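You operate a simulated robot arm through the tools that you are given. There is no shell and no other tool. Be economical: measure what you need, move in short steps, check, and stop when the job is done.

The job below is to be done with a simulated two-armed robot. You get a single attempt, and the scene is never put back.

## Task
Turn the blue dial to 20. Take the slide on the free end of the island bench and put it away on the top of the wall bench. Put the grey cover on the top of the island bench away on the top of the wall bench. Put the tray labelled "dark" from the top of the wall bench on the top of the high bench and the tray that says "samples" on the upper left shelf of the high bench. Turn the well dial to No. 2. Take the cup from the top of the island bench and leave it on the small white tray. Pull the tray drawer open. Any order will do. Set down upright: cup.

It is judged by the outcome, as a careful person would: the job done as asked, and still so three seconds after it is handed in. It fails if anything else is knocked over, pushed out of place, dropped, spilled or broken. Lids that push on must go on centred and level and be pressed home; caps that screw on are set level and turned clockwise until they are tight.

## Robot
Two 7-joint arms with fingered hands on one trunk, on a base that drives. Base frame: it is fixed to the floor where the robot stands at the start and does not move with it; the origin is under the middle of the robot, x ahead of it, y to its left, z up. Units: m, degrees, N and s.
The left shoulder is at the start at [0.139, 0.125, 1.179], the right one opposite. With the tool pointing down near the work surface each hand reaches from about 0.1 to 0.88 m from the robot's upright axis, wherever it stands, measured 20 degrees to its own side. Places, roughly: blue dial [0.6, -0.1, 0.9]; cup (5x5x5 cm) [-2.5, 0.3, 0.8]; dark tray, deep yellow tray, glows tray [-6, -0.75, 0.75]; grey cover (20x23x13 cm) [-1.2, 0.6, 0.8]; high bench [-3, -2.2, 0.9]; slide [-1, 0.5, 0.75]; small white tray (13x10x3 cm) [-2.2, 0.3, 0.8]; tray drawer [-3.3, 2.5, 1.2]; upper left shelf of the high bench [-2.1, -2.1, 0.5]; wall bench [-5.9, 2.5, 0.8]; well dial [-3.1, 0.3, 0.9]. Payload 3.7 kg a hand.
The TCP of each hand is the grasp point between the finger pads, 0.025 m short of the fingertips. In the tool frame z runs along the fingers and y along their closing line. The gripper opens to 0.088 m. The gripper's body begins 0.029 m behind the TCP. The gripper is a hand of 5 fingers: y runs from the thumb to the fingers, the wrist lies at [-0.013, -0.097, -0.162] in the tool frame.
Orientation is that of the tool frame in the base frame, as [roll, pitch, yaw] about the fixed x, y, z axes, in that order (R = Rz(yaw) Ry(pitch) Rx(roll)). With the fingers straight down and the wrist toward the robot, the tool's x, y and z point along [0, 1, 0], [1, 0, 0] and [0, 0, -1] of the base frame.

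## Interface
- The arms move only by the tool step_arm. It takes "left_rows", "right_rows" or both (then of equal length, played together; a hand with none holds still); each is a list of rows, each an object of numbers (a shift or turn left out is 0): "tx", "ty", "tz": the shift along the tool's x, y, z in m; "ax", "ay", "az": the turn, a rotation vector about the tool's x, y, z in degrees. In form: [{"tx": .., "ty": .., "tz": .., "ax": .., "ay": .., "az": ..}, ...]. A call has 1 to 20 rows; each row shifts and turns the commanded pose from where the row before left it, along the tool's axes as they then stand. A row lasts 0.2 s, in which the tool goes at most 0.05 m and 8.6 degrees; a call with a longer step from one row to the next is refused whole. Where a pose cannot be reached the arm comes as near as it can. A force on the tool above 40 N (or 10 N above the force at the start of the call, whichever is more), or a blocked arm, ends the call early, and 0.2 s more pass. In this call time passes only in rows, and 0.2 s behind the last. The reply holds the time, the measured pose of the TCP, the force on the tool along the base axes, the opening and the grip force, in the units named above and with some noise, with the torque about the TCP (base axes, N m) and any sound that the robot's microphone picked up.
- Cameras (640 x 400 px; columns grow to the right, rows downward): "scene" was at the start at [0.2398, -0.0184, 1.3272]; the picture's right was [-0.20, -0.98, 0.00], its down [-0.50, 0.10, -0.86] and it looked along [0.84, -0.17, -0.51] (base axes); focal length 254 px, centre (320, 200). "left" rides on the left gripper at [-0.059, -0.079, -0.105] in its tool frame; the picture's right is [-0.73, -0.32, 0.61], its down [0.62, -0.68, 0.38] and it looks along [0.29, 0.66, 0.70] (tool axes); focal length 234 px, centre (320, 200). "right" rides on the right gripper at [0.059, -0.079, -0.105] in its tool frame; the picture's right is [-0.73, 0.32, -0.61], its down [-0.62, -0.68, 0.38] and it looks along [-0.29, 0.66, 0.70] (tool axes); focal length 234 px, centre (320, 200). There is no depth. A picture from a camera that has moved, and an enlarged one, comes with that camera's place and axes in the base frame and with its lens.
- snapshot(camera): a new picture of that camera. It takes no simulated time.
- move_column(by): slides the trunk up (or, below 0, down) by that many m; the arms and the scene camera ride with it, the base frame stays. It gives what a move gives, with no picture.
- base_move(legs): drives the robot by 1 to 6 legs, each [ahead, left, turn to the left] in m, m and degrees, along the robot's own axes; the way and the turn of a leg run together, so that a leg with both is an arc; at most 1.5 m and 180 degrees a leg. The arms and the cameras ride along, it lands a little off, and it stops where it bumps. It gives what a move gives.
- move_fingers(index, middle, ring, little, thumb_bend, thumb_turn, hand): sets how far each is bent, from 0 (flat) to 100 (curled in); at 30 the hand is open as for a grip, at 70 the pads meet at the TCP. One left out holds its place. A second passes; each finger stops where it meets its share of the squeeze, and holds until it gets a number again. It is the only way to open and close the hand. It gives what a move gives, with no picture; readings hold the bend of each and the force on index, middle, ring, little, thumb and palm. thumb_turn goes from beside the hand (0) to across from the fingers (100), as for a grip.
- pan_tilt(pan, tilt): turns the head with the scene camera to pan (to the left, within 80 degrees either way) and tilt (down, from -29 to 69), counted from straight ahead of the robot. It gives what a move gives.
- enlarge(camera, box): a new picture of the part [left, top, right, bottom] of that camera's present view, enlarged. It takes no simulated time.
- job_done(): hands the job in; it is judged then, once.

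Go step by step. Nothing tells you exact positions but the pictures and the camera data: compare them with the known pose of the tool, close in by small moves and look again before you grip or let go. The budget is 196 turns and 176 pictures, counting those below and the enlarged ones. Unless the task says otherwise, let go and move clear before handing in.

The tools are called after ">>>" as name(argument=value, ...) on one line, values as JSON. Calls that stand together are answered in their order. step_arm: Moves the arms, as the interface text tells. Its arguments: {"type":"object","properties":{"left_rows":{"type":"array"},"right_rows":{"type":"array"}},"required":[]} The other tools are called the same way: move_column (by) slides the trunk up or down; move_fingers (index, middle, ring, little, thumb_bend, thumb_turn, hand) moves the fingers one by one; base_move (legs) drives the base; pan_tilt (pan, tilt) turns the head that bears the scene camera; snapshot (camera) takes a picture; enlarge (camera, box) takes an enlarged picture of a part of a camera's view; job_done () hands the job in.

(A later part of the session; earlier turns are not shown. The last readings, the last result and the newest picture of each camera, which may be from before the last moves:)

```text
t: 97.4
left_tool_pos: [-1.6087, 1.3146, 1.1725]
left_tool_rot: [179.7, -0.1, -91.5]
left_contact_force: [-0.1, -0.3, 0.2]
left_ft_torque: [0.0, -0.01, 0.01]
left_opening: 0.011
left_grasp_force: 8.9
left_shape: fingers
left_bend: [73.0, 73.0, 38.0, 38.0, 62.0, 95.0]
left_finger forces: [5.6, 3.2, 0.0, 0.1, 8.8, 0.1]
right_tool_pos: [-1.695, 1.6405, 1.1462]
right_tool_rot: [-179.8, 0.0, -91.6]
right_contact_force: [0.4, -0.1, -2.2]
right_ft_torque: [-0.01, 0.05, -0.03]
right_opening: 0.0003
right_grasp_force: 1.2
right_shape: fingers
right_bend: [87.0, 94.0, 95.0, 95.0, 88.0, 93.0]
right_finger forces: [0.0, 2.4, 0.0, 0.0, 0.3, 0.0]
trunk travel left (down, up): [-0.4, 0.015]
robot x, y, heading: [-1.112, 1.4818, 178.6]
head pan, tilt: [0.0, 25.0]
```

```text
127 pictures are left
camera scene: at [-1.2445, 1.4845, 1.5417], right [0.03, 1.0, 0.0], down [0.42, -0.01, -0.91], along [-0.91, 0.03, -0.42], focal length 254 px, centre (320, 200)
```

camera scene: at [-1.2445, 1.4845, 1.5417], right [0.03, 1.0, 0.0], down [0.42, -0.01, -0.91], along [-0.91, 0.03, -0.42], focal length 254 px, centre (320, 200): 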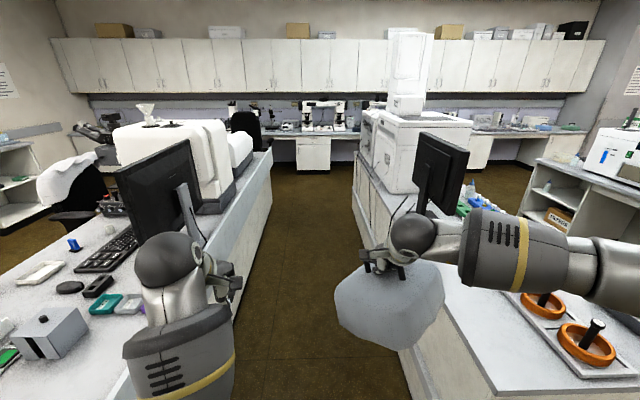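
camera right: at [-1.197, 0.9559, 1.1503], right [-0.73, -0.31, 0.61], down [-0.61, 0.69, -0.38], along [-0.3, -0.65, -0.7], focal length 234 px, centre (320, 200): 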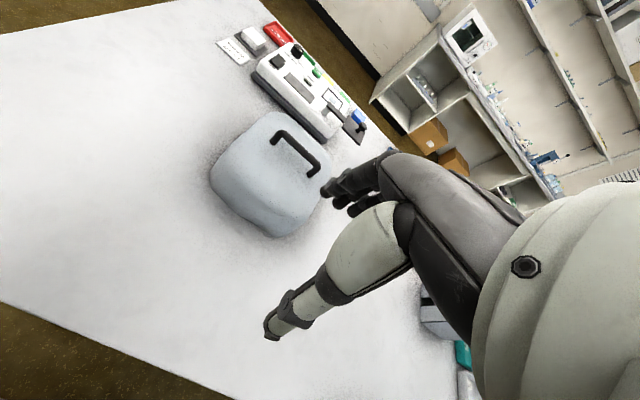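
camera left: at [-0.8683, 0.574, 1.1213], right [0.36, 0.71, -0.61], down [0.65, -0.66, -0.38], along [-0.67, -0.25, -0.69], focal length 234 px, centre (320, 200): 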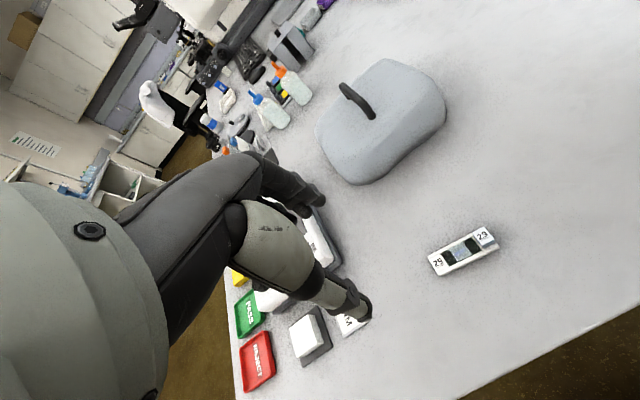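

The aisle is clear, but the right elbow overhangs the other island toward a monitor. I draw the right hand inward and shift left before driving on.

>>> step_arm(right_rows=[{"tx": 0.02, "ty": -0.01}, {"tx": 0.02, "ty": -0.01}, {"tx": 0.02, "ty": -0.01}, {"tx": 0.02, "ty": -0.01}])

>>> base_move(legs=[[0.5, 0.1, 0]])

>>> pan_tilt(pan=-30, tilt=25)

>>> snapshot(camera="scene")

```text
t: 98.4
left_tool_pos: [-1.609, 1.3133, 1.1718]
left_tool_rot: [179.7, -0.1, -91.5]
left_contact_force: [0.2, -0.4, -0.9]
left_ft_torque: [0.02, -0.03, -0.01]
left_opening: 0.011
left_grasp_force: 9.3
left_shape: fingers
left_bend: [73.0, 73.0, 38.0, 38.0, 62.0, 95.0]
left_finger forces: [5.6, 3.2, 0.0, 0.0, 8.9, 0.0]
right_tool_pos: [-1.6576, 1.559, 1.1461]
right_tool_rot: [-179.9, 0.1, -91.5]
right_contact_force: [0.3, 0.0, -1.8]
right_ft_torque: [-0.03, 0.04, -0.01]
right_opening: 0.0004
right_grasp_force: 0.7
right_shape: fingers
right_bend: [87.0, 94.0, 95.0, 95.0, 88.0, 93.0]
right_finger forces: [0.0, 2.4, 0.0, 0.0, 0.3, 0.0]
trunk travel left (down, up): [-0.4, 0.015]
robot x, y, heading: [-1.1134, 1.4801, 178.5]
head pan, tilt: [0.0, 25.0]
```

```text
t: 101.4
left_tool_pos: [-2.113, 1.2287, 1.1723]
left_tool_rot: [179.7, -0.1, -91.8]
left_contact_force: [0.6, -0.1, -0.2]
left_ft_torque: [0.0, -0.01, 0.02]
left_opening: 0.0115
left_grasp_force: 9.3
left_shape: fingers
left_bend: [73.0, 73.0, 38.0, 38.0, 62.0, 95.0]
left_finger forces: [5.6, 3.2, 0.0, 0.1, 8.8, 0.0]
right_tool_pos: [-2.1604, 1.4738, 1.1459]
right_tool_rot: [-179.8, 0.0, -92.0]
right_contact_force: [-0.2, -0.2, -1.7]
right_ft_torque: [-0.04, 0.01, 0.01]
right_opening: 0.0003
right_grasp_force: 0.8
right_shape: fingers
right_bend: [87.0, 94.0, 95.0, 95.0, 88.0, 93.0]
right_finger forces: [0.0, 2.4, 0.0, 0.1, 0.2, 0.1]
trunk travel left (down, up): [-0.4, 0.015]
robot x, y, heading: [-1.6139, 1.3942, 178.1]
head pan, tilt: [0.0, 25.0]
```

```text
t: 102.3
left_tool_pos: [-2.1127, 1.2293, 1.1724]
left_tool_rot: [179.6, -0.1, -91.7]
left_contact_force: [-0.3, 0.5, -0.3]
left_ft_torque: [-0.01, 0.0, -0.01]
left_opening: 0.0111
left_grasp_force: 8.5
left_shape: fingers
left_bend: [73.0, 73.0, 38.0, 38.0, 62.0, 95.0]
left_finger forces: [5.6, 3.3, 0.0, 0.1, 8.8, 0.1]
right_tool_pos: [-2.1608, 1.4735, 1.1453]
right_tool_rot: [-179.9, 0.1, -91.9]
right_contact_force: [0.0, 0.0, -3.4]
right_ft_torque: [-0.03, 0.02, -0.02]
right_opening: 0.0002
right_grasp_force: 1.2
right_shape: fingers
right_bend: [87.0, 94.0, 95.0, 95.0, 88.0, 93.0]
right_finger forces: [0.0, 2.3, 0.0, 0.0, 0.1, 0.0]
trunk travel left (down, up): [-0.4, 0.015]
robot x, y, heading: [-1.6153, 1.3919, 178.2]
head pan, tilt: [-30.0, 25.0]
```

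```text
126 pictures are left
camera scene: at [-1.7331, 1.4426, 1.5417], right [0.53, 0.85, 0.0], down [0.36, -0.22, -0.91], along [-0.77, 0.48, -0.42], focal length 254 px, centre (320, 200)
```

scene: 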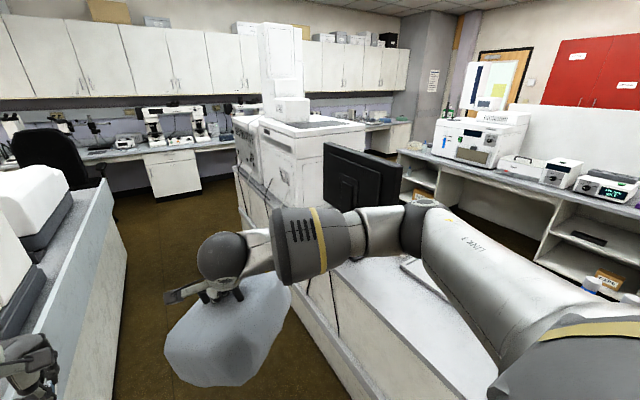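

The elbow passes the monitor with margin. Drive on down the aisle.

>>> base_move(legs=[[0, 0, 1.8], [1.4, 0, 0]])

>>> pan_tilt(pan=0, tilt=22)

>>> snapshot(camera="scene")

```text
t: 109.8
left_tool_pos: [-3.535, 1.1808, 1.1724]
left_tool_rot: [179.7, 0.0, -88.3]
left_contact_force: [0.4, 0.3, -0.2]
left_ft_torque: [0.02, -0.03, 0.0]
left_opening: 0.0112
left_grasp_force: 8.6
left_shape: fingers
left_bend: [73.0, 73.0, 38.0, 38.0, 62.0, 95.0]
left_finger forces: [5.6, 3.2, 0.1, 0.0, 8.8, 0.1]
right_tool_pos: [-3.5992, 1.4235, 1.1447]
right_tool_rot: [-179.8, 0.0, -88.4]
right_contact_force: [-0.3, 0.0, -2.3]
right_ft_torque: [-0.04, 0.05, 0.01]
right_opening: 0.0005
right_grasp_force: 0.9
right_shape: fingers
right_bend: [87.0, 94.0, 95.0, 95.0, 88.0, 93.0]
right_finger forces: [0.0, 2.4, 0.0, 0.0, 0.3, 0.1]
trunk travel left (down, up): [-0.4, 0.015]
robot x, y, heading: [-3.0506, 1.376, -178.4]
head pan, tilt: [-30.0, 25.0]
```

```text
t: 110.8
left_tool_pos: [-3.5351, 1.1819, 1.1718]
left_tool_rot: [179.7, -0.2, -88.3]
left_contact_force: [0.5, -0.9, -0.3]
left_ft_torque: [0.03, 0.0, -0.03]
left_opening: 0.0108
left_grasp_force: 9.1
left_shape: fingers
left_bend: [73.0, 73.0, 38.0, 38.0, 62.0, 95.0]
left_finger forces: [5.6, 3.2, 0.1, 0.1, 8.7, 0.0]
right_tool_pos: [-3.5969, 1.4228, 1.1456]
right_tool_rot: [-179.8, -0.1, -88.5]
right_contact_force: [-0.2, -0.3, -1.5]
right_ft_torque: [-0.03, 0.01, -0.01]
right_opening: 0.0005
right_grasp_force: 1.4
right_shape: fingers
right_bend: [87.0, 94.0, 95.0, 95.0, 88.0, 93.0]
right_finger forces: [0.1, 2.4, 0.1, 0.0, 0.1, 0.0]
trunk travel left (down, up): [-0.4, 0.015]
robot x, y, heading: [-3.0455, 1.3737, -178.4]
head pan, tilt: [0.0, 22.0]
```

```text
125 pictures are left
camera scene: at [-3.1808, 1.371, 1.5466], right [-0.03, 1.0, 0.0], down [0.37, 0.01, -0.93], along [-0.93, -0.02, -0.37], focal length 254 px, centre (320, 200)
```

scene: 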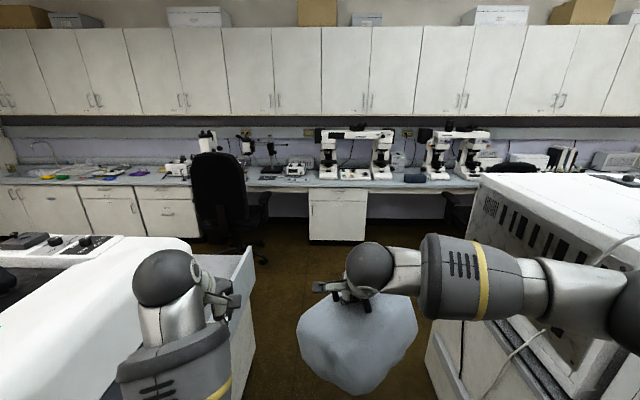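

The long wall bench is ahead. I enlarge it to find free space and the trays.

>>> enlarge(camera="scene", box=[0, 120, 220, 250])

>>> enlarge(camera="scene", box=[210, 110, 430, 250])

```text
2.91 times, centred on (110, 185) of scene
camera zoom: at [-3.1808, 1.371, 1.5466], right [-0.03, 1.0, 0.0], down [0.37, 0.01, -0.93], along [-0.93, -0.02, -0.37], focal length 738 px, centre (931, 244)
```

zoom: 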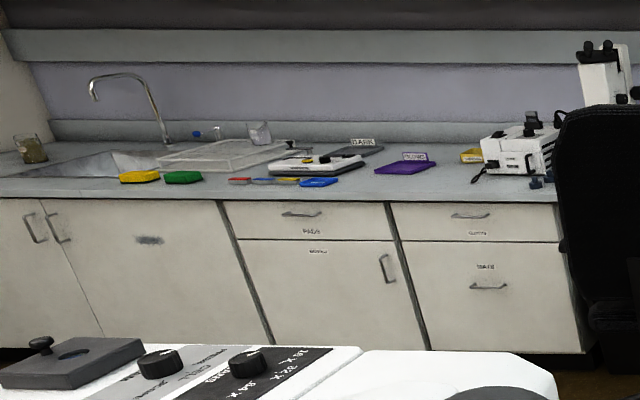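

```text
2.86 times, centred on (320, 180) of scene
camera zoom: at [-3.1808, 1.371, 1.5466], right [-0.03, 1.0, 0.0], down [0.37, 0.01, -0.93], along [-0.93, -0.02, -0.37], focal length 725 px, centre (320, 257)
```

zoom: 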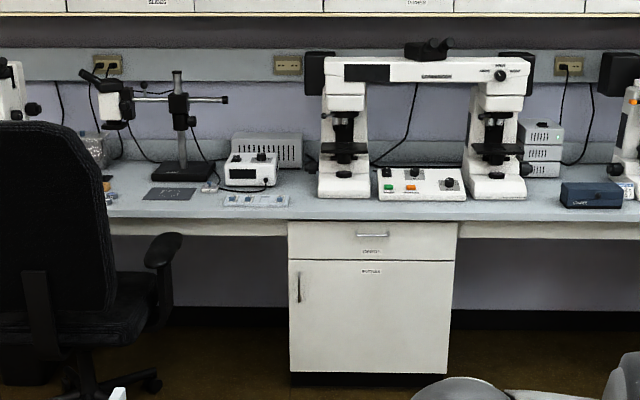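

The DARK tray is on the bench to the left; there is free bench near the drawers. I drive out of the aisle, then look left for the chair.

>>> base_move(legs=[[0, 0, -1.6], [1.1, 0, 0], [0.4, -0.2, 0]])

>>> pan_tilt(pan=50, tilt=30)

>>> snapshot(camera="scene")

```text
t: 119.2
left_tool_pos: [-5.0588, 1.4603, 1.1716]
left_tool_rot: [179.7, -0.2, -92.5]
left_contact_force: [-0.7, 1.4, -0.3]
left_ft_torque: [-0.04, 0.01, 0.02]
left_opening: 0.0111
left_grasp_force: 9.0
left_shape: fingers
left_bend: [73.0, 73.0, 38.0, 38.0, 62.0, 95.0]
left_finger forces: [5.7, 3.2, 0.0, 0.0, 8.9, 0.1]
right_tool_pos: [-5.1032, 1.7053, 1.145]
right_tool_rot: [-179.9, 0.0, -92.4]
right_contact_force: [-0.6, 0.1, -3.4]
right_ft_torque: [-0.05, 0.0, -0.01]
right_opening: 0.0002
right_grasp_force: 1.4
right_shape: fingers
right_bend: [87.0, 94.0, 95.0, 95.0, 88.0, 93.0]
right_finger forces: [0.0, 2.5, 0.1, 0.0, 0.2, 0.0]
trunk travel left (down, up): [-0.4, 0.015]
robot x, y, heading: [-4.5566, 1.6205, 177.3]
head pan, tilt: [0.0, 22.0]
```

```text
t: 120.4
left_tool_pos: [-5.0577, 1.4581, 1.1719]
left_tool_rot: [179.7, -0.1, -92.4]
left_contact_force: [0.1, -0.6, -0.5]
left_ft_torque: [0.02, 0.0, 0.01]
left_opening: 0.0111
left_grasp_force: 9.0
left_shape: fingers
left_bend: [73.0, 73.0, 38.0, 38.0, 62.0, 95.0]
left_finger forces: [5.5, 3.1, 0.0, 0.1, 8.8, 0.0]
right_tool_pos: [-5.1029, 1.7045, 1.146]
right_tool_rot: [-179.8, 0.0, -92.5]
right_contact_force: [0.2, 0.3, -1.8]
right_ft_torque: [-0.03, 0.01, -0.01]
right_opening: 0.0004
right_grasp_force: 1.6
right_shape: fingers
right_bend: [87.0, 94.0, 95.0, 95.0, 88.0, 93.0]
right_finger forces: [0.1, 2.4, 0.0, 0.0, 0.2, 0.0]
trunk travel left (down, up): [-0.4, 0.015]
robot x, y, heading: [-4.5565, 1.6146, 177.5]
head pan, tilt: [50.0, 30.0]
```

```text
122 pictures are left
camera scene: at [-4.6592, 1.5519, 1.5338], right [-0.74, 0.68, 0.0], down [0.34, 0.37, -0.87], along [-0.59, -0.64, -0.5], focal length 254 px, centre (320, 200)
```

scene: 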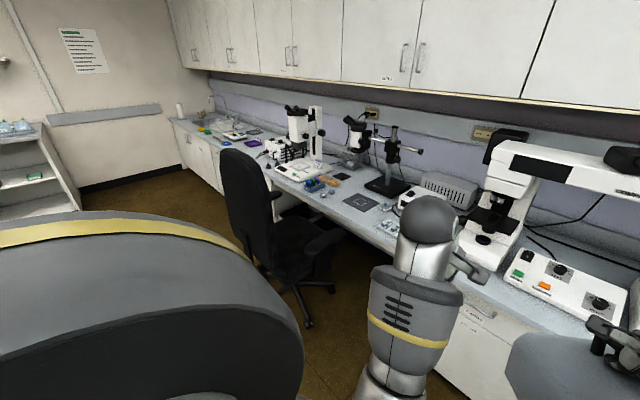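

The chair sits around x<-5.1, y 0.1–0.8. I turn to face south and look at the passage.

>>> base_move(legs=[[0.08, -0.1, 0], [0, 0, 92.5]])

>>> pan_tilt(pan=0, tilt=35)

>>> snapshot(camera="scene")

```text
t: 125.9
left_tool_pos: [-4.4412, 1.2353, 1.1719]
left_tool_rot: [179.7, -0.1, 1.4]
left_contact_force: [0.3, 0.2, -0.4]
left_ft_torque: [0.02, 0.04, -0.05]
left_opening: 0.0106
left_grasp_force: 8.8
left_shape: fingers
left_bend: [73.0, 73.0, 38.0, 38.0, 62.0, 95.0]
left_finger forces: [5.6, 3.0, 0.0, 0.0, 8.5, 0.0]
right_tool_pos: [-4.682, 1.175, 1.1461]
right_tool_rot: [-179.8, 0.0, 1.3]
right_contact_force: [0.0, -0.6, -1.9]
right_ft_torque: [0.03, -0.05, 0.03]
right_opening: 0.0005
right_grasp_force: 1.2
right_shape: fingers
right_bend: [87.0, 94.0, 95.0, 95.0, 88.0, 93.0]
right_finger forces: [0.0, 2.3, 0.1, 0.1, 0.0, 0.0]
trunk travel left (down, up): [-0.4, 0.015]
robot x, y, heading: [-4.6304, 1.7214, -88.9]
head pan, tilt: [50.0, 30.0]
```

```text
t: 127.1
left_tool_pos: [-4.4407, 1.2361, 1.1725]
left_tool_rot: [179.7, -0.1, 1.3]
left_contact_force: [-0.1, 0.4, 0.4]
left_ft_torque: [-0.02, 0.04, 0.0]
left_opening: 0.0108
left_grasp_force: 8.2
left_shape: fingers
left_bend: [73.0, 73.0, 38.0, 38.0, 62.0, 95.0]
left_finger forces: [5.5, 3.0, 0.0, 0.0, 8.5, 0.1]
right_tool_pos: [-4.6828, 1.1744, 1.1461]
right_tool_rot: [-179.9, 0.0, 1.3]
right_contact_force: [0.2, -0.4, -1.6]
right_ft_torque: [-0.04, -0.03, 0.02]
right_opening: 0.0003
right_grasp_force: 1.6
right_shape: fingers
right_bend: [87.0, 94.0, 95.0, 95.0, 88.0, 93.0]
right_finger forces: [0.0, 2.3, 0.1, 0.0, 0.2, 0.0]
trunk travel left (down, up): [-0.4, 0.015]
robot x, y, heading: [-4.6317, 1.7252, -88.9]
head pan, tilt: [0.0, 35.0]
```

```text
121 pictures are left
camera scene: at [-4.6288, 1.5949, 1.526], right [-1.0, -0.02, 0.0], down [-0.01, 0.57, -0.82], along [0.02, -0.82, -0.57], focal length 254 px, centre (320, 200)
```

scene: 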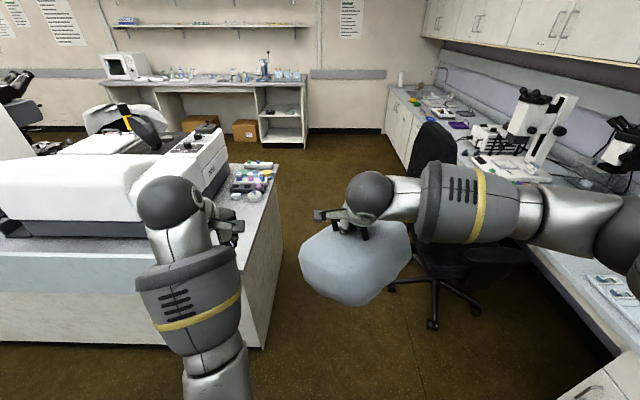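

The gap past the chair is tight, so I check whether the nearer, northern part of the wall bench has free space.

>>> pan_tilt(pan=-80, tilt=25)

>>> snapshot(camera="scene")

```text
t: 128.6
left_tool_pos: [-4.4405, 1.235, 1.1707]
left_tool_rot: [179.7, 0.0, 1.4]
left_contact_force: [-0.8, -0.3, -0.2]
left_ft_torque: [-0.03, 0.03, 0.03]
left_opening: 0.0108
left_grasp_force: 9.1
left_shape: fingers
left_bend: [73.0, 73.0, 38.0, 38.0, 62.0, 95.0]
left_finger forces: [5.5, 3.0, 0.0, 0.0, 8.5, 0.1]
right_tool_pos: [-4.6823, 1.1741, 1.1462]
right_tool_rot: [-179.7, 0.0, 1.3]
right_contact_force: [0.5, -0.1, -2.6]
right_ft_torque: [-0.03, -0.03, -0.03]
right_opening: 0.0005
right_grasp_force: 1.5
right_shape: fingers
right_bend: [87.0, 94.0, 95.0, 95.0, 88.0, 93.0]
right_finger forces: [0.0, 2.3, 0.0, 0.0, 0.1, 0.0]
trunk travel left (down, up): [-0.4, 0.015]
robot x, y, heading: [-4.6298, 1.7228, -88.5]
head pan, tilt: [-80.0, 25.0]
```

```text
120 pictures are left
camera scene: at [-4.7212, 1.6648, 1.5417], right [-0.2, 0.98, 0.0], down [0.41, 0.08, -0.91], along [-0.89, -0.18, -0.42], focal length 254 px, centre (320, 200)
```

scene: 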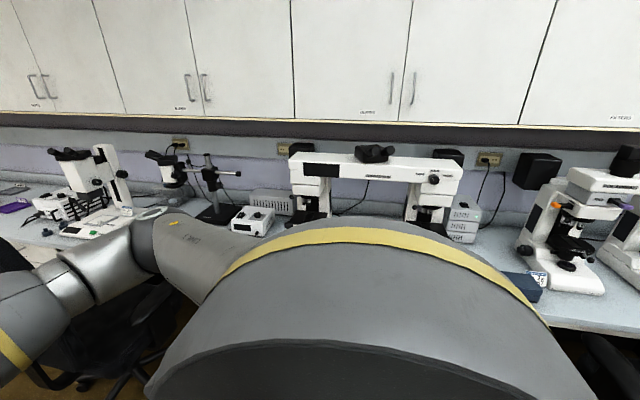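

Crowded there. I check my own base's width by looking down, to judge the gap beside the chair.

>>> pan_tilt(pan=-60, tilt=69)

>>> snapshot(camera="scene")

>>> snapshot(camera="right")

```text
t: 129.7
left_tool_pos: [-4.44, 1.2363, 1.1718]
left_tool_rot: [179.8, 0.0, 1.4]
left_contact_force: [0.8, 0.2, -0.9]
left_ft_torque: [0.01, 0.02, 0.0]
left_opening: 0.0106
left_grasp_force: 8.7
left_shape: fingers
left_bend: [73.0, 73.0, 38.0, 38.0, 62.0, 95.0]
left_finger forces: [5.5, 2.9, 0.1, 0.1, 8.4, 0.1]
right_tool_pos: [-4.6831, 1.1748, 1.1456]
right_tool_rot: [-179.8, 0.0, 1.3]
right_contact_force: [0.7, -0.5, -1.9]
right_ft_torque: [0.02, -0.04, -0.01]
right_opening: 0.0004
right_grasp_force: 1.2
right_shape: fingers
right_bend: [87.0, 94.0, 95.0, 95.0, 88.0, 93.0]
right_finger forces: [0.0, 2.2, 0.1, 0.1, 0.1, 0.0]
trunk travel left (down, up): [-0.4, 0.015]
robot x, y, heading: [-4.6295, 1.7274, -88.7]
head pan, tilt: [-60.0, 68.8]
```

```text
119 pictures are left
camera scene: at [-4.6787, 1.6539, 1.4823], right [-0.52, 0.85, 0.0], down [0.8, 0.48, -0.36], along [-0.31, -0.19, -0.93], focal length 254 px, centre (320, 200)
```

scene: 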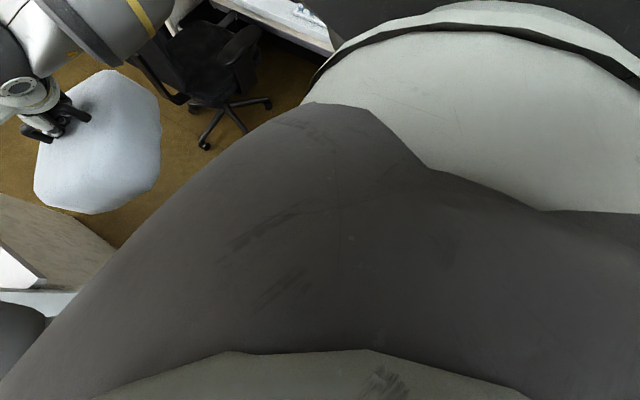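

```text
118 pictures are left
camera right: at [-4.6249, 1.2548, 1.2501], right [-0.72, -0.34, 0.61], down [-0.64, 0.67, -0.38], along [-0.28, -0.66, -0.7], focal length 234 px, centre (320, 200)
```

right: 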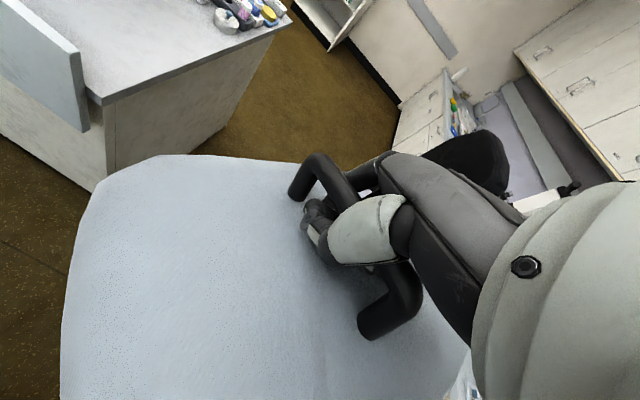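

The chair's nearest caster is at x≈-5.10 and the island ends at -4.29, so I pass along x≈-4.69.

>>> base_move(legs=[[0, -0.06, -1.3], [0.6, 0, 0]])

```text
t: 133.9
left_tool_pos: [-4.5104, 0.6306, 1.1723]
left_tool_rot: [179.8, -0.1, 0.4]
left_contact_force: [0.3, -0.2, -0.8]
left_ft_torque: [0.07, -0.02, 0.0]
left_opening: 0.0108
left_grasp_force: 8.1
left_shape: fingers
left_bend: [73.0, 73.0, 38.0, 38.0, 62.0, 95.0]
left_finger forces: [5.5, 3.1, 0.1, 0.0, 8.5, 0.1]
right_tool_pos: [-4.7521, 0.5739, 1.1449]
right_tool_rot: [-179.8, 0.0, 0.3]
right_contact_force: [0.7, -0.8, -2.2]
right_ft_torque: [-0.01, 0.01, 0.0]
right_opening: 0.0004
right_grasp_force: 0.9
right_shape: fingers
right_bend: [87.0, 94.0, 95.0, 95.0, 88.0, 93.0]
right_finger forces: [0.0, 2.4, 0.0, 0.0, 0.1, 0.0]
trunk travel left (down, up): [-0.4, 0.015]
robot x, y, heading: [-4.6937, 1.1234, -89.9]
head pan, tilt: [-60.0, 68.8]
```

On course at x=-4.694. Continue straight south past the chair in two stretches.

>>> base_move(legs=[[0.4, 0, 0], [0.4, 0, 0], [0.6, 0, 0]])

>>> pan_tilt(pan=-60, tilt=25)

>>> snapshot(camera="scene")

```text
t: 141.5
left_tool_pos: [-4.5005, -0.7664, 1.1725]
left_tool_rot: [179.7, -0.1, 0.5]
left_contact_force: [0.2, 0.3, 0.5]
left_ft_torque: [0.01, 0.03, -0.03]
left_opening: 0.0108
left_grasp_force: 8.3
left_shape: fingers
left_bend: [73.0, 73.0, 38.0, 38.0, 62.0, 95.0]
left_finger forces: [5.6, 3.0, 0.0, 0.0, 8.6, 0.1]
right_tool_pos: [-4.7455, -0.823, 1.1456]
right_tool_rot: [-179.8, 0.0, 0.4]
right_contact_force: [-0.7, 0.5, -2.0]
right_ft_torque: [-0.01, 0.0, 0.0]
right_opening: 0.0003
right_grasp_force: 1.7
right_shape: fingers
right_bend: [87.0, 94.0, 95.0, 95.0, 88.0, 93.0]
right_finger forces: [0.0, 2.2, 0.0, 0.0, 0.3, 0.0]
trunk travel left (down, up): [-0.4, 0.015]
robot x, y, heading: [-4.6872, -0.2754, -89.6]
head pan, tilt: [-60.0, 68.8]
```

```text
t: 142.6
left_tool_pos: [-4.5013, -0.7662, 1.173]
left_tool_rot: [179.7, -0.1, 0.5]
left_contact_force: [0.7, 0.5, -0.6]
left_ft_torque: [0.01, -0.01, 0.02]
left_opening: 0.0108
left_grasp_force: 8.4
left_shape: fingers
left_bend: [73.0, 73.0, 38.0, 38.0, 62.0, 95.0]
left_finger forces: [5.5, 3.0, 0.0, 0.0, 8.5, 0.0]
right_tool_pos: [-4.7434, -0.8227, 1.1451]
right_tool_rot: [-179.8, 0.0, 0.4]
right_contact_force: [0.1, -0.1, -2.4]
right_ft_torque: [-0.03, -0.04, 0.01]
right_opening: 0.0006
right_grasp_force: 1.0
right_shape: fingers
right_bend: [87.0, 94.0, 95.0, 95.0, 88.0, 93.0]
right_finger forces: [0.1, 2.1, 0.0, 0.0, 0.1, 0.0]
trunk travel left (down, up): [-0.4, 0.015]
robot x, y, heading: [-4.6842, -0.2754, -89.9]
head pan, tilt: [-60.0, 25.0]
```

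```text
117 pictures are left
camera scene: at [-4.7641, -0.362, 1.5417], right [-0.51, 0.86, 0.0], down [0.37, 0.21, -0.91], along [-0.78, -0.46, -0.42], focal length 254 px, centre (320, 200)
```

scene: 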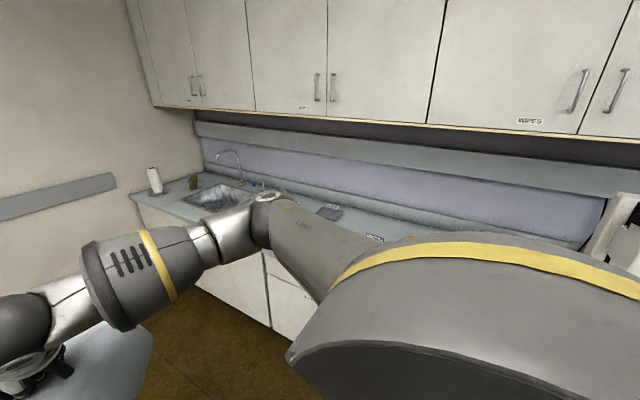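

Through. Now turn to face the wall bench.

>>> base_move(legs=[[0, 0, -90]])

>>> pan_tilt(pan=0, tilt=35)

>>> snapshot(camera="scene")

```text
t: 146.9
left_tool_pos: [-5.1782, -0.4521, 1.1716]
left_tool_rot: [179.8, -0.1, -90.4]
left_contact_force: [0.5, 0.0, -0.2]
left_ft_torque: [0.01, -0.01, 0.01]
left_opening: 0.0106
left_grasp_force: 8.9
left_shape: fingers
left_bend: [73.0, 73.0, 38.0, 38.0, 63.0, 95.0]
left_finger forces: [5.4, 2.9, 0.0, 0.0, 8.4, 0.0]
right_tool_pos: [-5.2313, -0.2076, 1.1463]
right_tool_rot: [-179.8, 0.1, -90.5]
right_contact_force: [0.6, -0.3, -0.7]
right_ft_torque: [0.01, 0.05, -0.01]
right_opening: 0.0005
right_grasp_force: 1.3
right_shape: fingers
right_bend: [87.0, 94.0, 95.0, 95.0, 88.0, 93.0]
right_finger forces: [0.1, 2.2, 0.0, 0.1, 0.1, 0.0]
trunk travel left (down, up): [-0.4, 0.015]
robot x, y, heading: [-4.6866, -0.274, 179.4]
head pan, tilt: [-60.0, 25.0]
```

```text
t: 148.2
left_tool_pos: [-5.1785, -0.4513, 1.1714]
left_tool_rot: [179.8, -0.2, -90.4]
left_contact_force: [0.5, -0.5, -0.4]
left_ft_torque: [-0.01, 0.03, 0.03]
left_opening: 0.0102
left_grasp_force: 8.4
left_shape: fingers
left_bend: [73.0, 73.0, 38.0, 38.0, 63.0, 95.0]
left_finger forces: [5.4, 2.9, 0.1, 0.0, 8.4, 0.0]
right_tool_pos: [-5.2335, -0.2078, 1.1463]
right_tool_rot: [-179.7, 0.0, -90.5]
right_contact_force: [-0.7, -0.5, -2.9]
right_ft_torque: [-0.02, 0.04, 0.0]
right_opening: 0.0004
right_grasp_force: 1.3
right_shape: fingers
right_bend: [87.0, 94.0, 95.0, 95.0, 88.0, 93.0]
right_finger forces: [0.0, 2.3, 0.0, 0.0, 0.1, 0.1]
trunk travel left (down, up): [-0.4, 0.015]
robot x, y, heading: [-4.682, -0.2733, 179.5]
head pan, tilt: [0.0, 35.0]
```

```text
116 pictures are left
camera scene: at [-4.8129, -0.2742, 1.526], right [0.01, 1.0, 0.0], down [0.57, -0.01, -0.82], along [-0.82, 0.01, -0.57], focal length 254 px, centre (320, 200)
```

scene: 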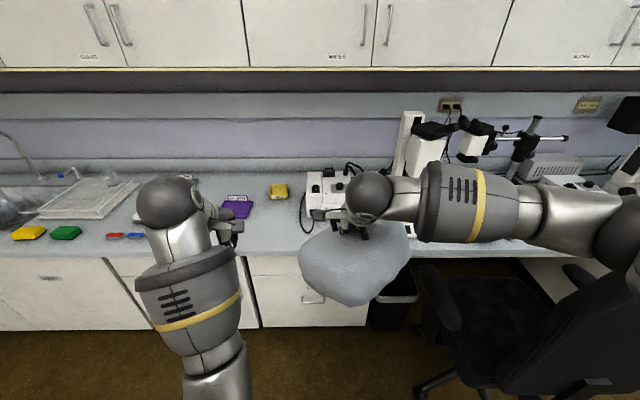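

I enlarge the bench to read labels and find free spots.

>>> enlarge(camera="scene", box=[0, 160, 320, 270])

>>> snapshot(camera="left")

```text
2.00 times, centred on (160, 215) of scene
camera zoom: at [-4.8129, -0.2742, 1.526], right [0.01, 1.0, 0.0], down [0.57, -0.01, -0.82], along [-0.82, 0.01, -0.57], focal length 508 px, centre (640, 170)
```

zoom: 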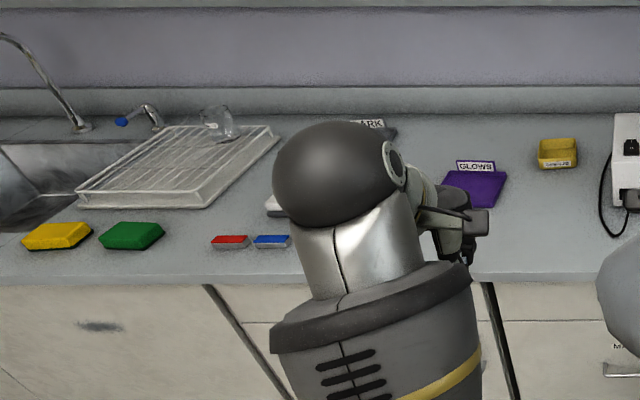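

```text
114 pictures are left
camera left: at [-5.0992, -0.3928, 1.2764], right [0.32, 0.72, -0.61], down [0.67, -0.63, -0.39], along [-0.66, -0.29, -0.69], focal length 234 px, centre (320, 200)
```

left: 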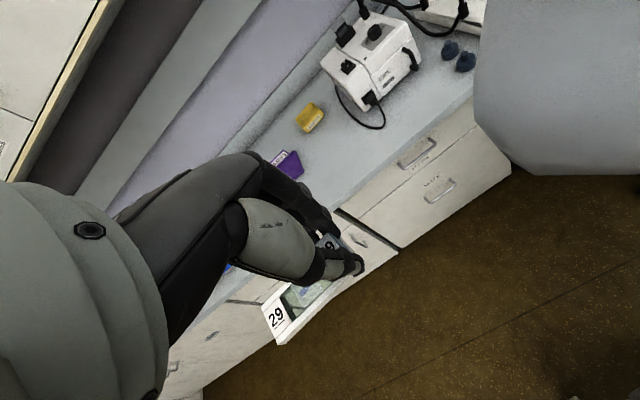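

Free spot for the cover: around [-5.64, -0.505]; slide in front of the purple tray. I shift left and forward.

>>> base_move(legs=[[0, 0.32, 0.5], [0.38, 0, 0]])

>>> move_column(by=-0.12)

>>> pan_tilt(pan=0, tilt=45)

>>> snapshot(camera="scene")

>>> snapshot(camera="left")

```text
t: 153.5
left_tool_pos: [-5.5614, -0.7695, 1.1727]
left_tool_rot: [179.7, -0.1, -89.5]
left_contact_force: [-0.1, -0.3, 0.1]
left_ft_torque: [0.0, 0.0, 0.02]
left_opening: 0.0105
left_grasp_force: 8.4
left_shape: fingers
left_bend: [73.0, 73.0, 38.0, 38.0, 63.0, 95.0]
left_finger forces: [5.4, 2.9, 0.1, 0.0, 8.3, 0.1]
right_tool_pos: [-5.6168, -0.5255, 1.1453]
right_tool_rot: [-179.9, 0.0, -89.7]
right_contact_force: [-0.2, 0.3, -2.0]
right_ft_torque: [-0.01, 0.0, 0.02]
right_opening: 0.0006
right_grasp_force: 1.2
right_shape: fingers
right_bend: [87.0, 94.0, 95.0, 95.0, 88.0, 93.0]
right_finger forces: [0.1, 2.2, 0.1, 0.0, 0.1, 0.0]
trunk travel left (down, up): [-0.4, 0.015]
robot x, y, heading: [-5.0698, -0.5877, -179.5]
head pan, tilt: [0.0, 35.0]
```

```text
t: 155.0
left_tool_pos: [-5.5578, -0.7707, 1.0518]
left_tool_rot: [179.6, -0.1, -89.6]
left_contact_force: [-1.5, -0.7, 0.6]
left_ft_torque: [0.0, 0.04, 0.02]
left_opening: 0.0103
left_grasp_force: 8.2
left_shape: fingers
left_bend: [73.0, 73.0, 38.0, 38.0, 63.0, 95.0]
left_finger forces: [5.4, 2.8, 0.0, 0.0, 8.4, 0.1]
right_tool_pos: [-5.6154, -0.5264, 1.0268]
right_tool_rot: [-179.9, 0.0, -89.7]
right_contact_force: [-0.1, -1.1, -2.9]
right_ft_torque: [-0.01, 0.02, 0.03]
right_opening: 0.0005
right_grasp_force: 1.2
right_shape: fingers
right_bend: [87.0, 94.0, 95.0, 95.0, 88.0, 93.0]
right_finger forces: [0.0, 2.3, 0.0, 0.1, 0.1, 0.0]
trunk travel left (down, up): [-0.28, 0.135]
robot x, y, heading: [-5.0695, -0.5857, -180.0]
head pan, tilt: [0.0, 35.0]
```

```text
t: 155.7
left_tool_pos: [-5.5602, -0.769, 1.0517]
left_tool_rot: [179.6, -0.1, -89.6]
left_contact_force: [0.0, 0.1, -0.1]
left_ft_torque: [0.0, -0.02, 0.01]
left_opening: 0.0104
left_grasp_force: 8.8
left_shape: fingers
left_bend: [73.0, 73.0, 38.0, 38.0, 63.0, 95.0]
left_finger forces: [5.4, 2.9, 0.0, 0.1, 8.4, 0.0]
right_tool_pos: [-5.6161, -0.5267, 1.0263]
right_tool_rot: [-179.9, 0.0, -89.7]
right_contact_force: [0.6, 0.0, -2.9]
right_ft_torque: [-0.02, 0.01, -0.01]
right_opening: 0.0007
right_grasp_force: 1.6
right_shape: fingers
right_bend: [87.0, 94.0, 95.0, 95.0, 88.0, 93.0]
right_finger forces: [0.1, 2.3, 0.0, 0.0, 0.1, 0.1]
trunk travel left (down, up): [-0.28, 0.135]
robot x, y, heading: [-5.0648, -0.5876, -179.6]
head pan, tilt: [0.0, 45.0]
```

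```text
113 pictures are left
camera scene: at [-5.2277, -0.5879, 1.3891], right [0.0, 1.0, 0.0], down [0.71, 0.0, -0.71], along [-0.71, 0.0, -0.71], focal length 254 px, centre (320, 200)
```

scene: 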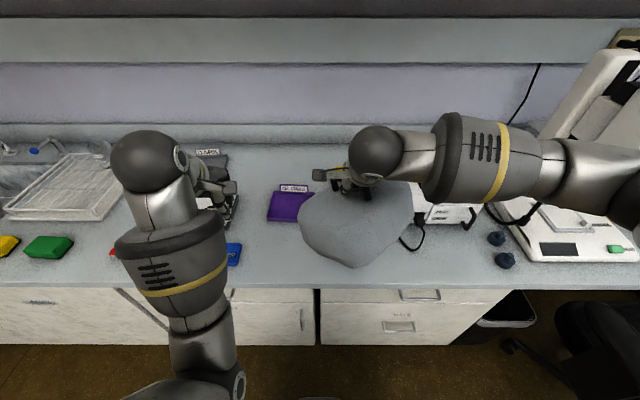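

```text
112 pictures are left
camera left: at [-5.4813, -0.7101, 1.1563], right [0.32, 0.73, -0.61], down [0.68, -0.62, -0.39], along [-0.66, -0.3, -0.69], focal length 234 px, centre (320, 200)
```

left: 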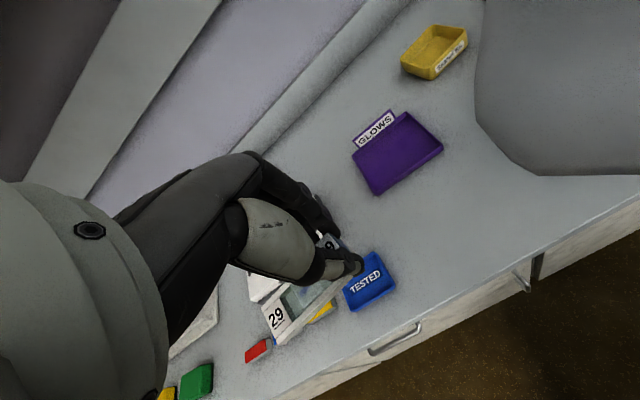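

GLOWS' front edge is x≈-5.745, the blue TESTED tray right edge y≈-0.80. I place the cover first at about [-5.64, -0.50], lowering carefully.

>>> step_arm(right_rows=[{"tx": -0.014, "ty": 0.008}, {"tx": -0.014, "ty": 0.008}, {"tz": 0.025}, {"tz": 0.025}, {"tz": 0.025}, {"tz": 0.015}])

>>> snapshot(camera="scene")

>>> snapshot(camera="left")

```text
t: 157.1
left_tool_pos: [-5.5598, -0.7691, 1.0519]
left_tool_rot: [179.6, 0.0, -89.6]
left_contact_force: [-0.4, 0.8, -0.3]
left_ft_torque: [0.0, -0.01, -0.02]
left_opening: 0.0104
left_grasp_force: 8.5
left_shape: fingers
left_bend: [73.0, 73.0, 38.0, 38.0, 63.0, 95.0]
left_finger forces: [5.5, 2.9, 0.0, 0.0, 8.5, 0.0]
right_tool_pos: [-5.6341, -0.4961, 0.9339]
right_tool_rot: [-179.8, 0.0, -89.6]
right_contact_force: [0.0, -1.1, -1.4]
right_ft_torque: [-0.01, 0.05, 0.01]
right_opening: 0.0005
right_grasp_force: 0.5
right_shape: fingers
right_bend: [87.0, 94.0, 95.0, 95.0, 88.0, 93.0]
right_finger forces: [0.1, 2.3, 0.0, 0.0, 0.1, 0.0]
trunk travel left (down, up): [-0.28, 0.135]
robot x, y, heading: [-5.0671, -0.5864, -179.6]
head pan, tilt: [0.0, 45.0]
```

```text
111 pictures are left
camera scene: at [-5.2276, -0.5878, 1.389], right [0.0, 1.0, 0.0], down [0.71, 0.0, -0.71], along [-0.71, 0.0, -0.71], focal length 254 px, centre (320, 200)
```

scene: 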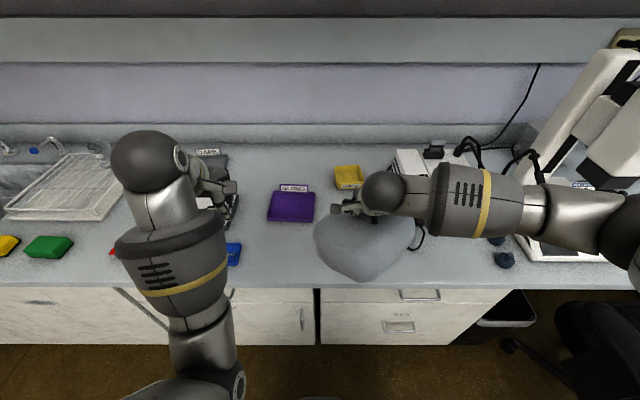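

```text
110 pictures are left
camera left: at [-5.4812, -0.71, 1.1564], right [0.32, 0.73, -0.61], down [0.68, -0.62, -0.39], along [-0.66, -0.3, -0.69], focal length 234 px, centre (320, 200)
```

left: 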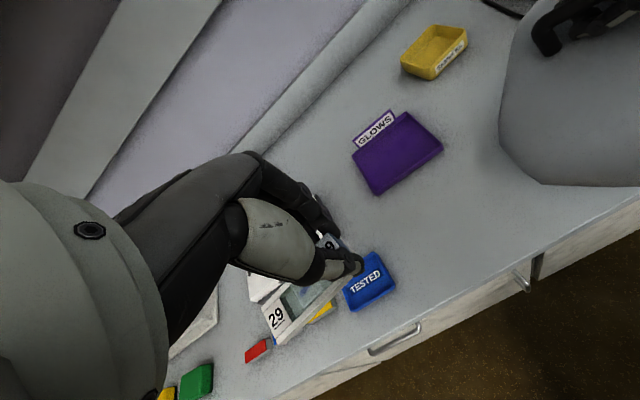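

Still hanging slightly. Lower further in small steps.

>>> step_arm(right_rows=[{"tz": 0.01}, {"tz": 0.01}, {"tz": 0.006}])

>>> enlarge(camera="scene", box=[270, 150, 470, 300])

```text
t: 157.9
left_tool_pos: [-5.5583, -0.7704, 1.0508]
left_tool_rot: [179.7, -0.1, -89.6]
left_contact_force: [0.1, 0.8, -1.4]
left_ft_torque: [0.01, -0.02, -0.02]
left_opening: 0.0103
left_grasp_force: 8.6
left_shape: fingers
left_bend: [73.0, 73.0, 38.0, 38.0, 63.0, 95.0]
left_finger forces: [5.3, 2.9, 0.1, 0.0, 8.3, 0.0]
right_tool_pos: [-5.6342, -0.4968, 0.9098]
right_tool_rot: [-179.8, 0.0, -89.8]
right_contact_force: [0.3, 0.0, -2.9]
right_ft_torque: [-0.04, -0.01, -0.01]
right_opening: 0.0007
right_grasp_force: 1.5
right_shape: fingers
right_bend: [87.0, 94.0, 95.0, 95.0, 88.0, 93.0]
right_finger forces: [0.1, 2.2, 0.0, 0.0, 0.1, 0.0]
trunk travel left (down, up): [-0.28, 0.135]
robot x, y, heading: [-5.0675, -0.5878, -179.7]
head pan, tilt: [0.0, 45.0]
```

```text
2.67 times, centred on (370, 225) of scene
camera zoom: at [-5.2276, -0.5879, 1.389], right [0.0, 1.0, 0.0], down [0.71, 0.0, -0.71], along [-0.71, 0.0, -0.71], focal length 677 px, centre (187, 133)
```

zoom: 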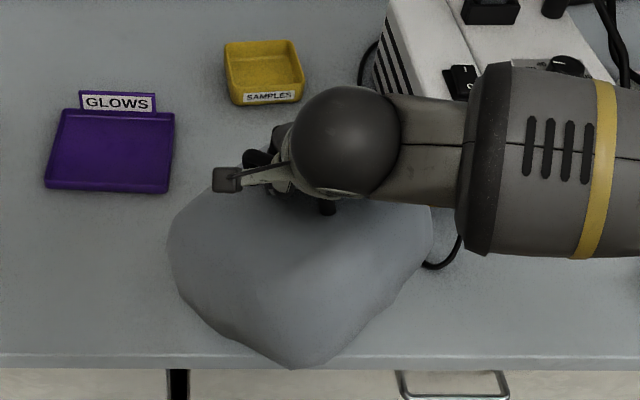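

The yellow tray is SAMPLES. The cover hangs skewed; I check with the right camera.

>>> snapshot(camera="right")

>>> snapshot(camera="left")

```text
108 pictures are left
camera right: at [-5.5543, -0.5545, 1.0135], right [-0.33, 0.72, 0.61], down [0.68, 0.63, -0.38], along [-0.66, 0.29, -0.7], focal length 234 px, centre (320, 200)
```

right: 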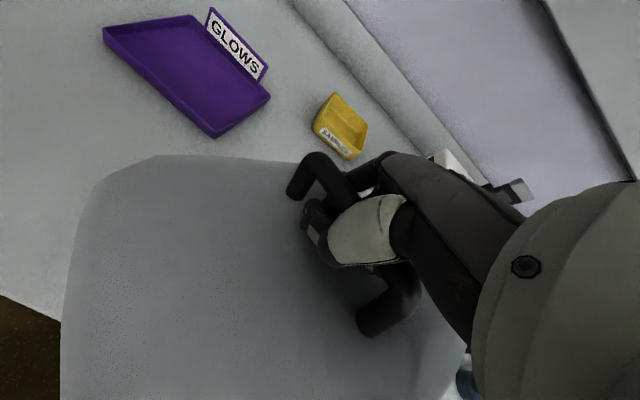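

```text
107 pictures are left
camera left: at [-5.4812, -0.7101, 1.1564], right [0.32, 0.73, -0.61], down [0.68, -0.62, -0.39], along [-0.66, -0.3, -0.69], focal length 234 px, centre (320, 200)
```

left: 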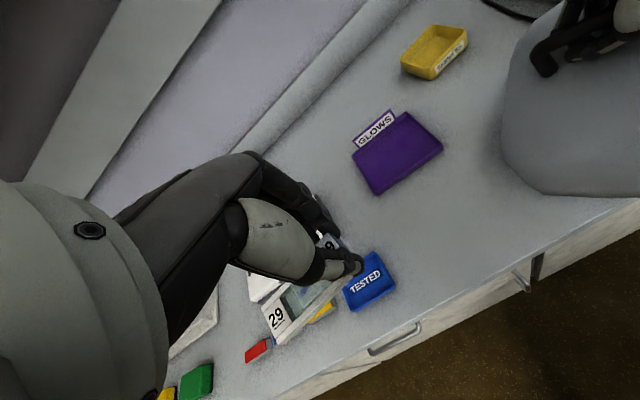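

The cover is yawed by about 20° relative to the bench. I rotate the hand to square it and shift back, then lower.

>>> step_arm(right_rows=[{"az": -5.5, "tz": -0.01}, {"az": -5.5}, {"az": -5.5}, {"az": -5.5}, {"tx": 0.0095, "ty": 0.0135}, {"tx": 0.0095, "ty": 0.0135}])

>>> snapshot(camera="right")

>>> enlarge(camera="scene", box=[270, 150, 470, 300])

```text
t: 159.3
left_tool_pos: [-5.5594, -0.7701, 1.0502]
left_tool_rot: [179.7, -0.1, -89.5]
left_contact_force: [-0.4, -0.7, -0.1]
left_ft_torque: [0.0, 0.03, -0.02]
left_opening: 0.0103
left_grasp_force: 8.2
left_shape: fingers
left_bend: [73.0, 73.0, 38.0, 38.0, 63.0, 95.0]
left_finger forces: [5.5, 2.8, 0.0, 0.1, 8.4, 0.0]
right_tool_pos: [-5.6501, -0.5252, 0.9189]
right_tool_rot: [-179.9, 0.0, -67.8]
right_contact_force: [-0.4, 0.8, -2.5]
right_ft_torque: [0.0, 0.01, 0.03]
right_opening: 0.0005
right_grasp_force: 1.4
right_shape: fingers
right_bend: [87.0, 94.0, 95.0, 95.0, 88.0, 93.0]
right_finger forces: [0.1, 2.2, 0.1, 0.0, 0.2, 0.1]
trunk travel left (down, up): [-0.28, 0.135]
robot x, y, heading: [-5.0684, -0.5832, -180.0]
head pan, tilt: [0.0, 45.0]
```

```text
106 pictures are left
camera right: at [-5.5545, -0.5495, 1.0231], right [-0.58, 0.55, 0.61], down [0.39, 0.84, -0.38], along [-0.72, 0.02, -0.7], focal length 234 px, centre (320, 200)
```

right: 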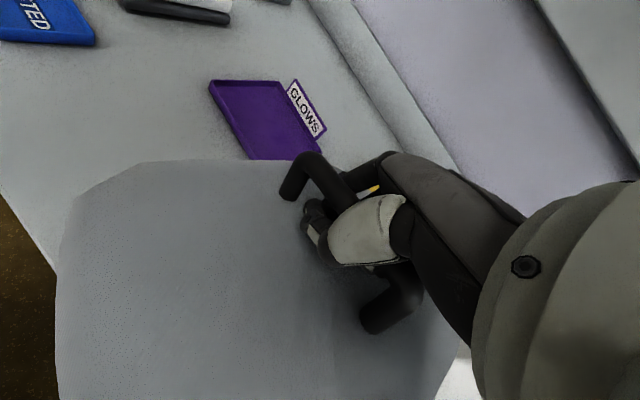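

```text
2.67 times, centred on (370, 225) of scene
camera zoom: at [-5.2277, -0.5881, 1.389], right [0.0, 1.0, 0.0], down [0.71, 0.0, -0.71], along [-0.71, 0.0, -0.71], focal length 677 px, centre (187, 133)
```

zoom: 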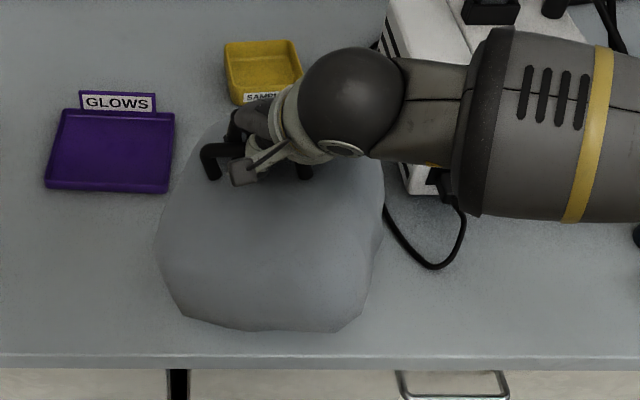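

Squared now. Shift right by 3.5 cm and lower until it rests.

>>> step_arm(right_rows=[{"tx": -0.0162, "ty": -0.0066}, {"tx": -0.0162, "ty": -0.0066}, {"tz": 0.012}, {"tz": 0.01}, {"tz": 0.01}, {"tz": 0.01}])

>>> enlarge(camera="scene", box=[270, 150, 470, 300])

```text
t: 160.7
left_tool_pos: [-5.5591, -0.7703, 1.0519]
left_tool_rot: [179.6, -0.2, -89.6]
left_contact_force: [-0.3, 0.3, -0.7]
left_ft_torque: [0.02, 0.0, -0.01]
left_opening: 0.0101
left_grasp_force: 8.6
left_shape: fingers
left_bend: [73.0, 73.0, 38.0, 38.0, 63.0, 95.0]
left_finger forces: [5.4, 2.9, 0.0, 0.0, 8.4, 0.0]
right_tool_pos: [-5.6504, -0.4897, 0.8779]
right_tool_rot: [-179.9, -0.1, -67.7]
right_contact_force: [0.1, -0.1, -2.0]
right_ft_torque: [0.0, 0.01, 0.0]
right_opening: 0.0006
right_grasp_force: 1.4
right_shape: fingers
right_bend: [87.0, 94.0, 95.0, 95.0, 88.0, 93.0]
right_finger forces: [0.0, 2.3, 0.0, 0.0, 0.3, 0.1]
trunk travel left (down, up): [-0.28, 0.135]
robot x, y, heading: [-5.0647, -0.5816, -179.5]
head pan, tilt: [0.0, 45.0]
```

```text
2.67 times, centred on (370, 225) of scene
camera zoom: at [-5.2277, -0.5878, 1.389], right [0.0, 1.0, 0.0], down [0.71, 0.0, -0.71], along [-0.71, 0.0, -0.71], focal length 677 px, centre (187, 133)
```

zoom: 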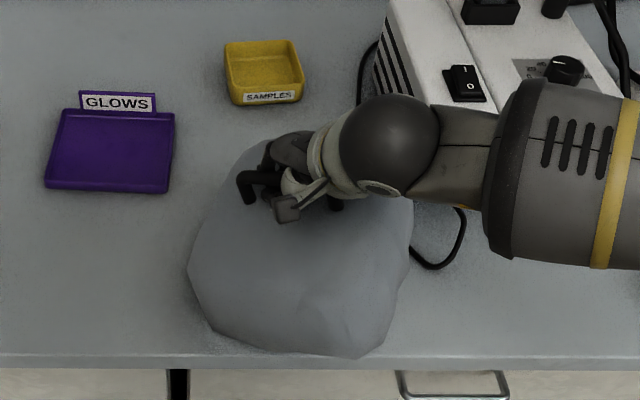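

It is close to the front edge; I raise slightly, move 5 cm back and lower again.

>>> step_arm(right_rows=[{"tz": -0.02}, {"tx": -0.0095, "ty": 0.023}, {"tx": -0.0095, "ty": 0.023}, {"tz": 0.015}, {"tz": 0.012}, {"tz": 0.01}, {"tz": 0.008}])

>>> enlarge(camera="scene", box=[270, 150, 470, 300])

>>> snapshot(camera="left")

```text
t: 162.3
left_tool_pos: [-5.5582, -0.769, 1.0532]
left_tool_rot: [179.5, -0.1, -89.8]
left_contact_force: [-1.3, -0.4, -0.6]
left_ft_torque: [-0.01, 0.03, 0.02]
left_opening: 0.0102
left_grasp_force: 8.5
left_shape: fingers
left_bend: [73.0, 73.0, 38.0, 38.0, 63.0, 95.0]
left_finger forces: [5.4, 2.9, 0.0, 0.0, 8.4, 0.1]
right_tool_pos: [-5.7005, -0.4896, 0.8559]
right_tool_rot: [179.8, -0.1, -67.7]
right_contact_force: [5.1, 8.1, 19.2]
right_ft_torque: [-0.51, 0.35, 0.02]
right_opening: 0.0015
right_grasp_force: 28.4
right_shape: fingers
right_bend: [90.0, 94.0, 94.0, 95.0, 93.0, 92.0]
right_finger forces: [18.2, 2.6, 3.6, 0.1, 32.2, 0.0]
trunk travel left (down, up): [-0.28, 0.135]
robot x, y, heading: [-5.0662, -0.5836, -180.0]
head pan, tilt: [0.0, 45.0]
```

```text
2.67 times, centred on (370, 225) of scene
camera zoom: at [-5.2248, -0.5874, 1.3897], right [0.0, 1.0, 0.0], down [0.71, 0.0, -0.71], along [-0.71, 0.0, -0.71], focal length 677 px, centre (187, 133)
```

zoom: 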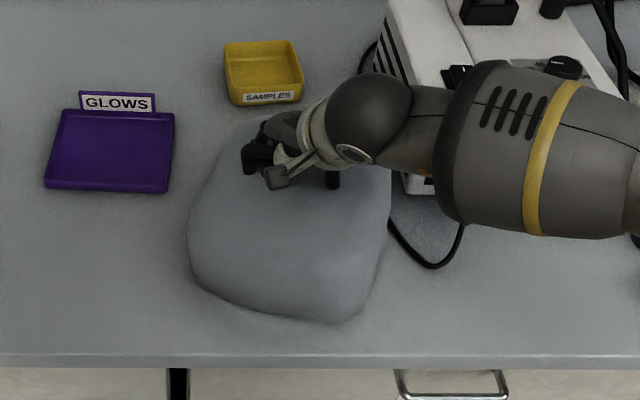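

```text
102 pictures are left
camera left: at [-5.4791, -0.7095, 1.1578], right [0.31, 0.73, -0.61], down [0.68, -0.62, -0.39], along [-0.66, -0.3, -0.69], focal length 234 px, centre (320, 200)
```

left: 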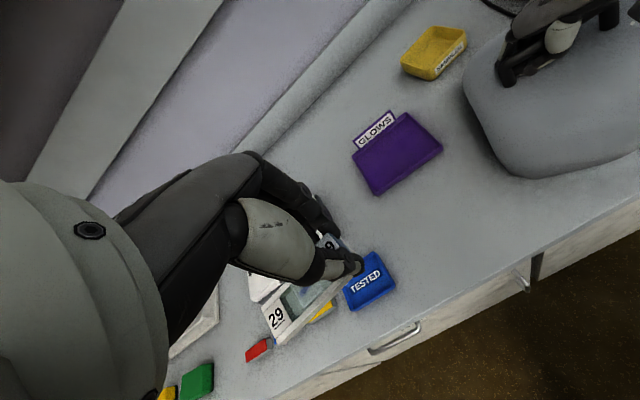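

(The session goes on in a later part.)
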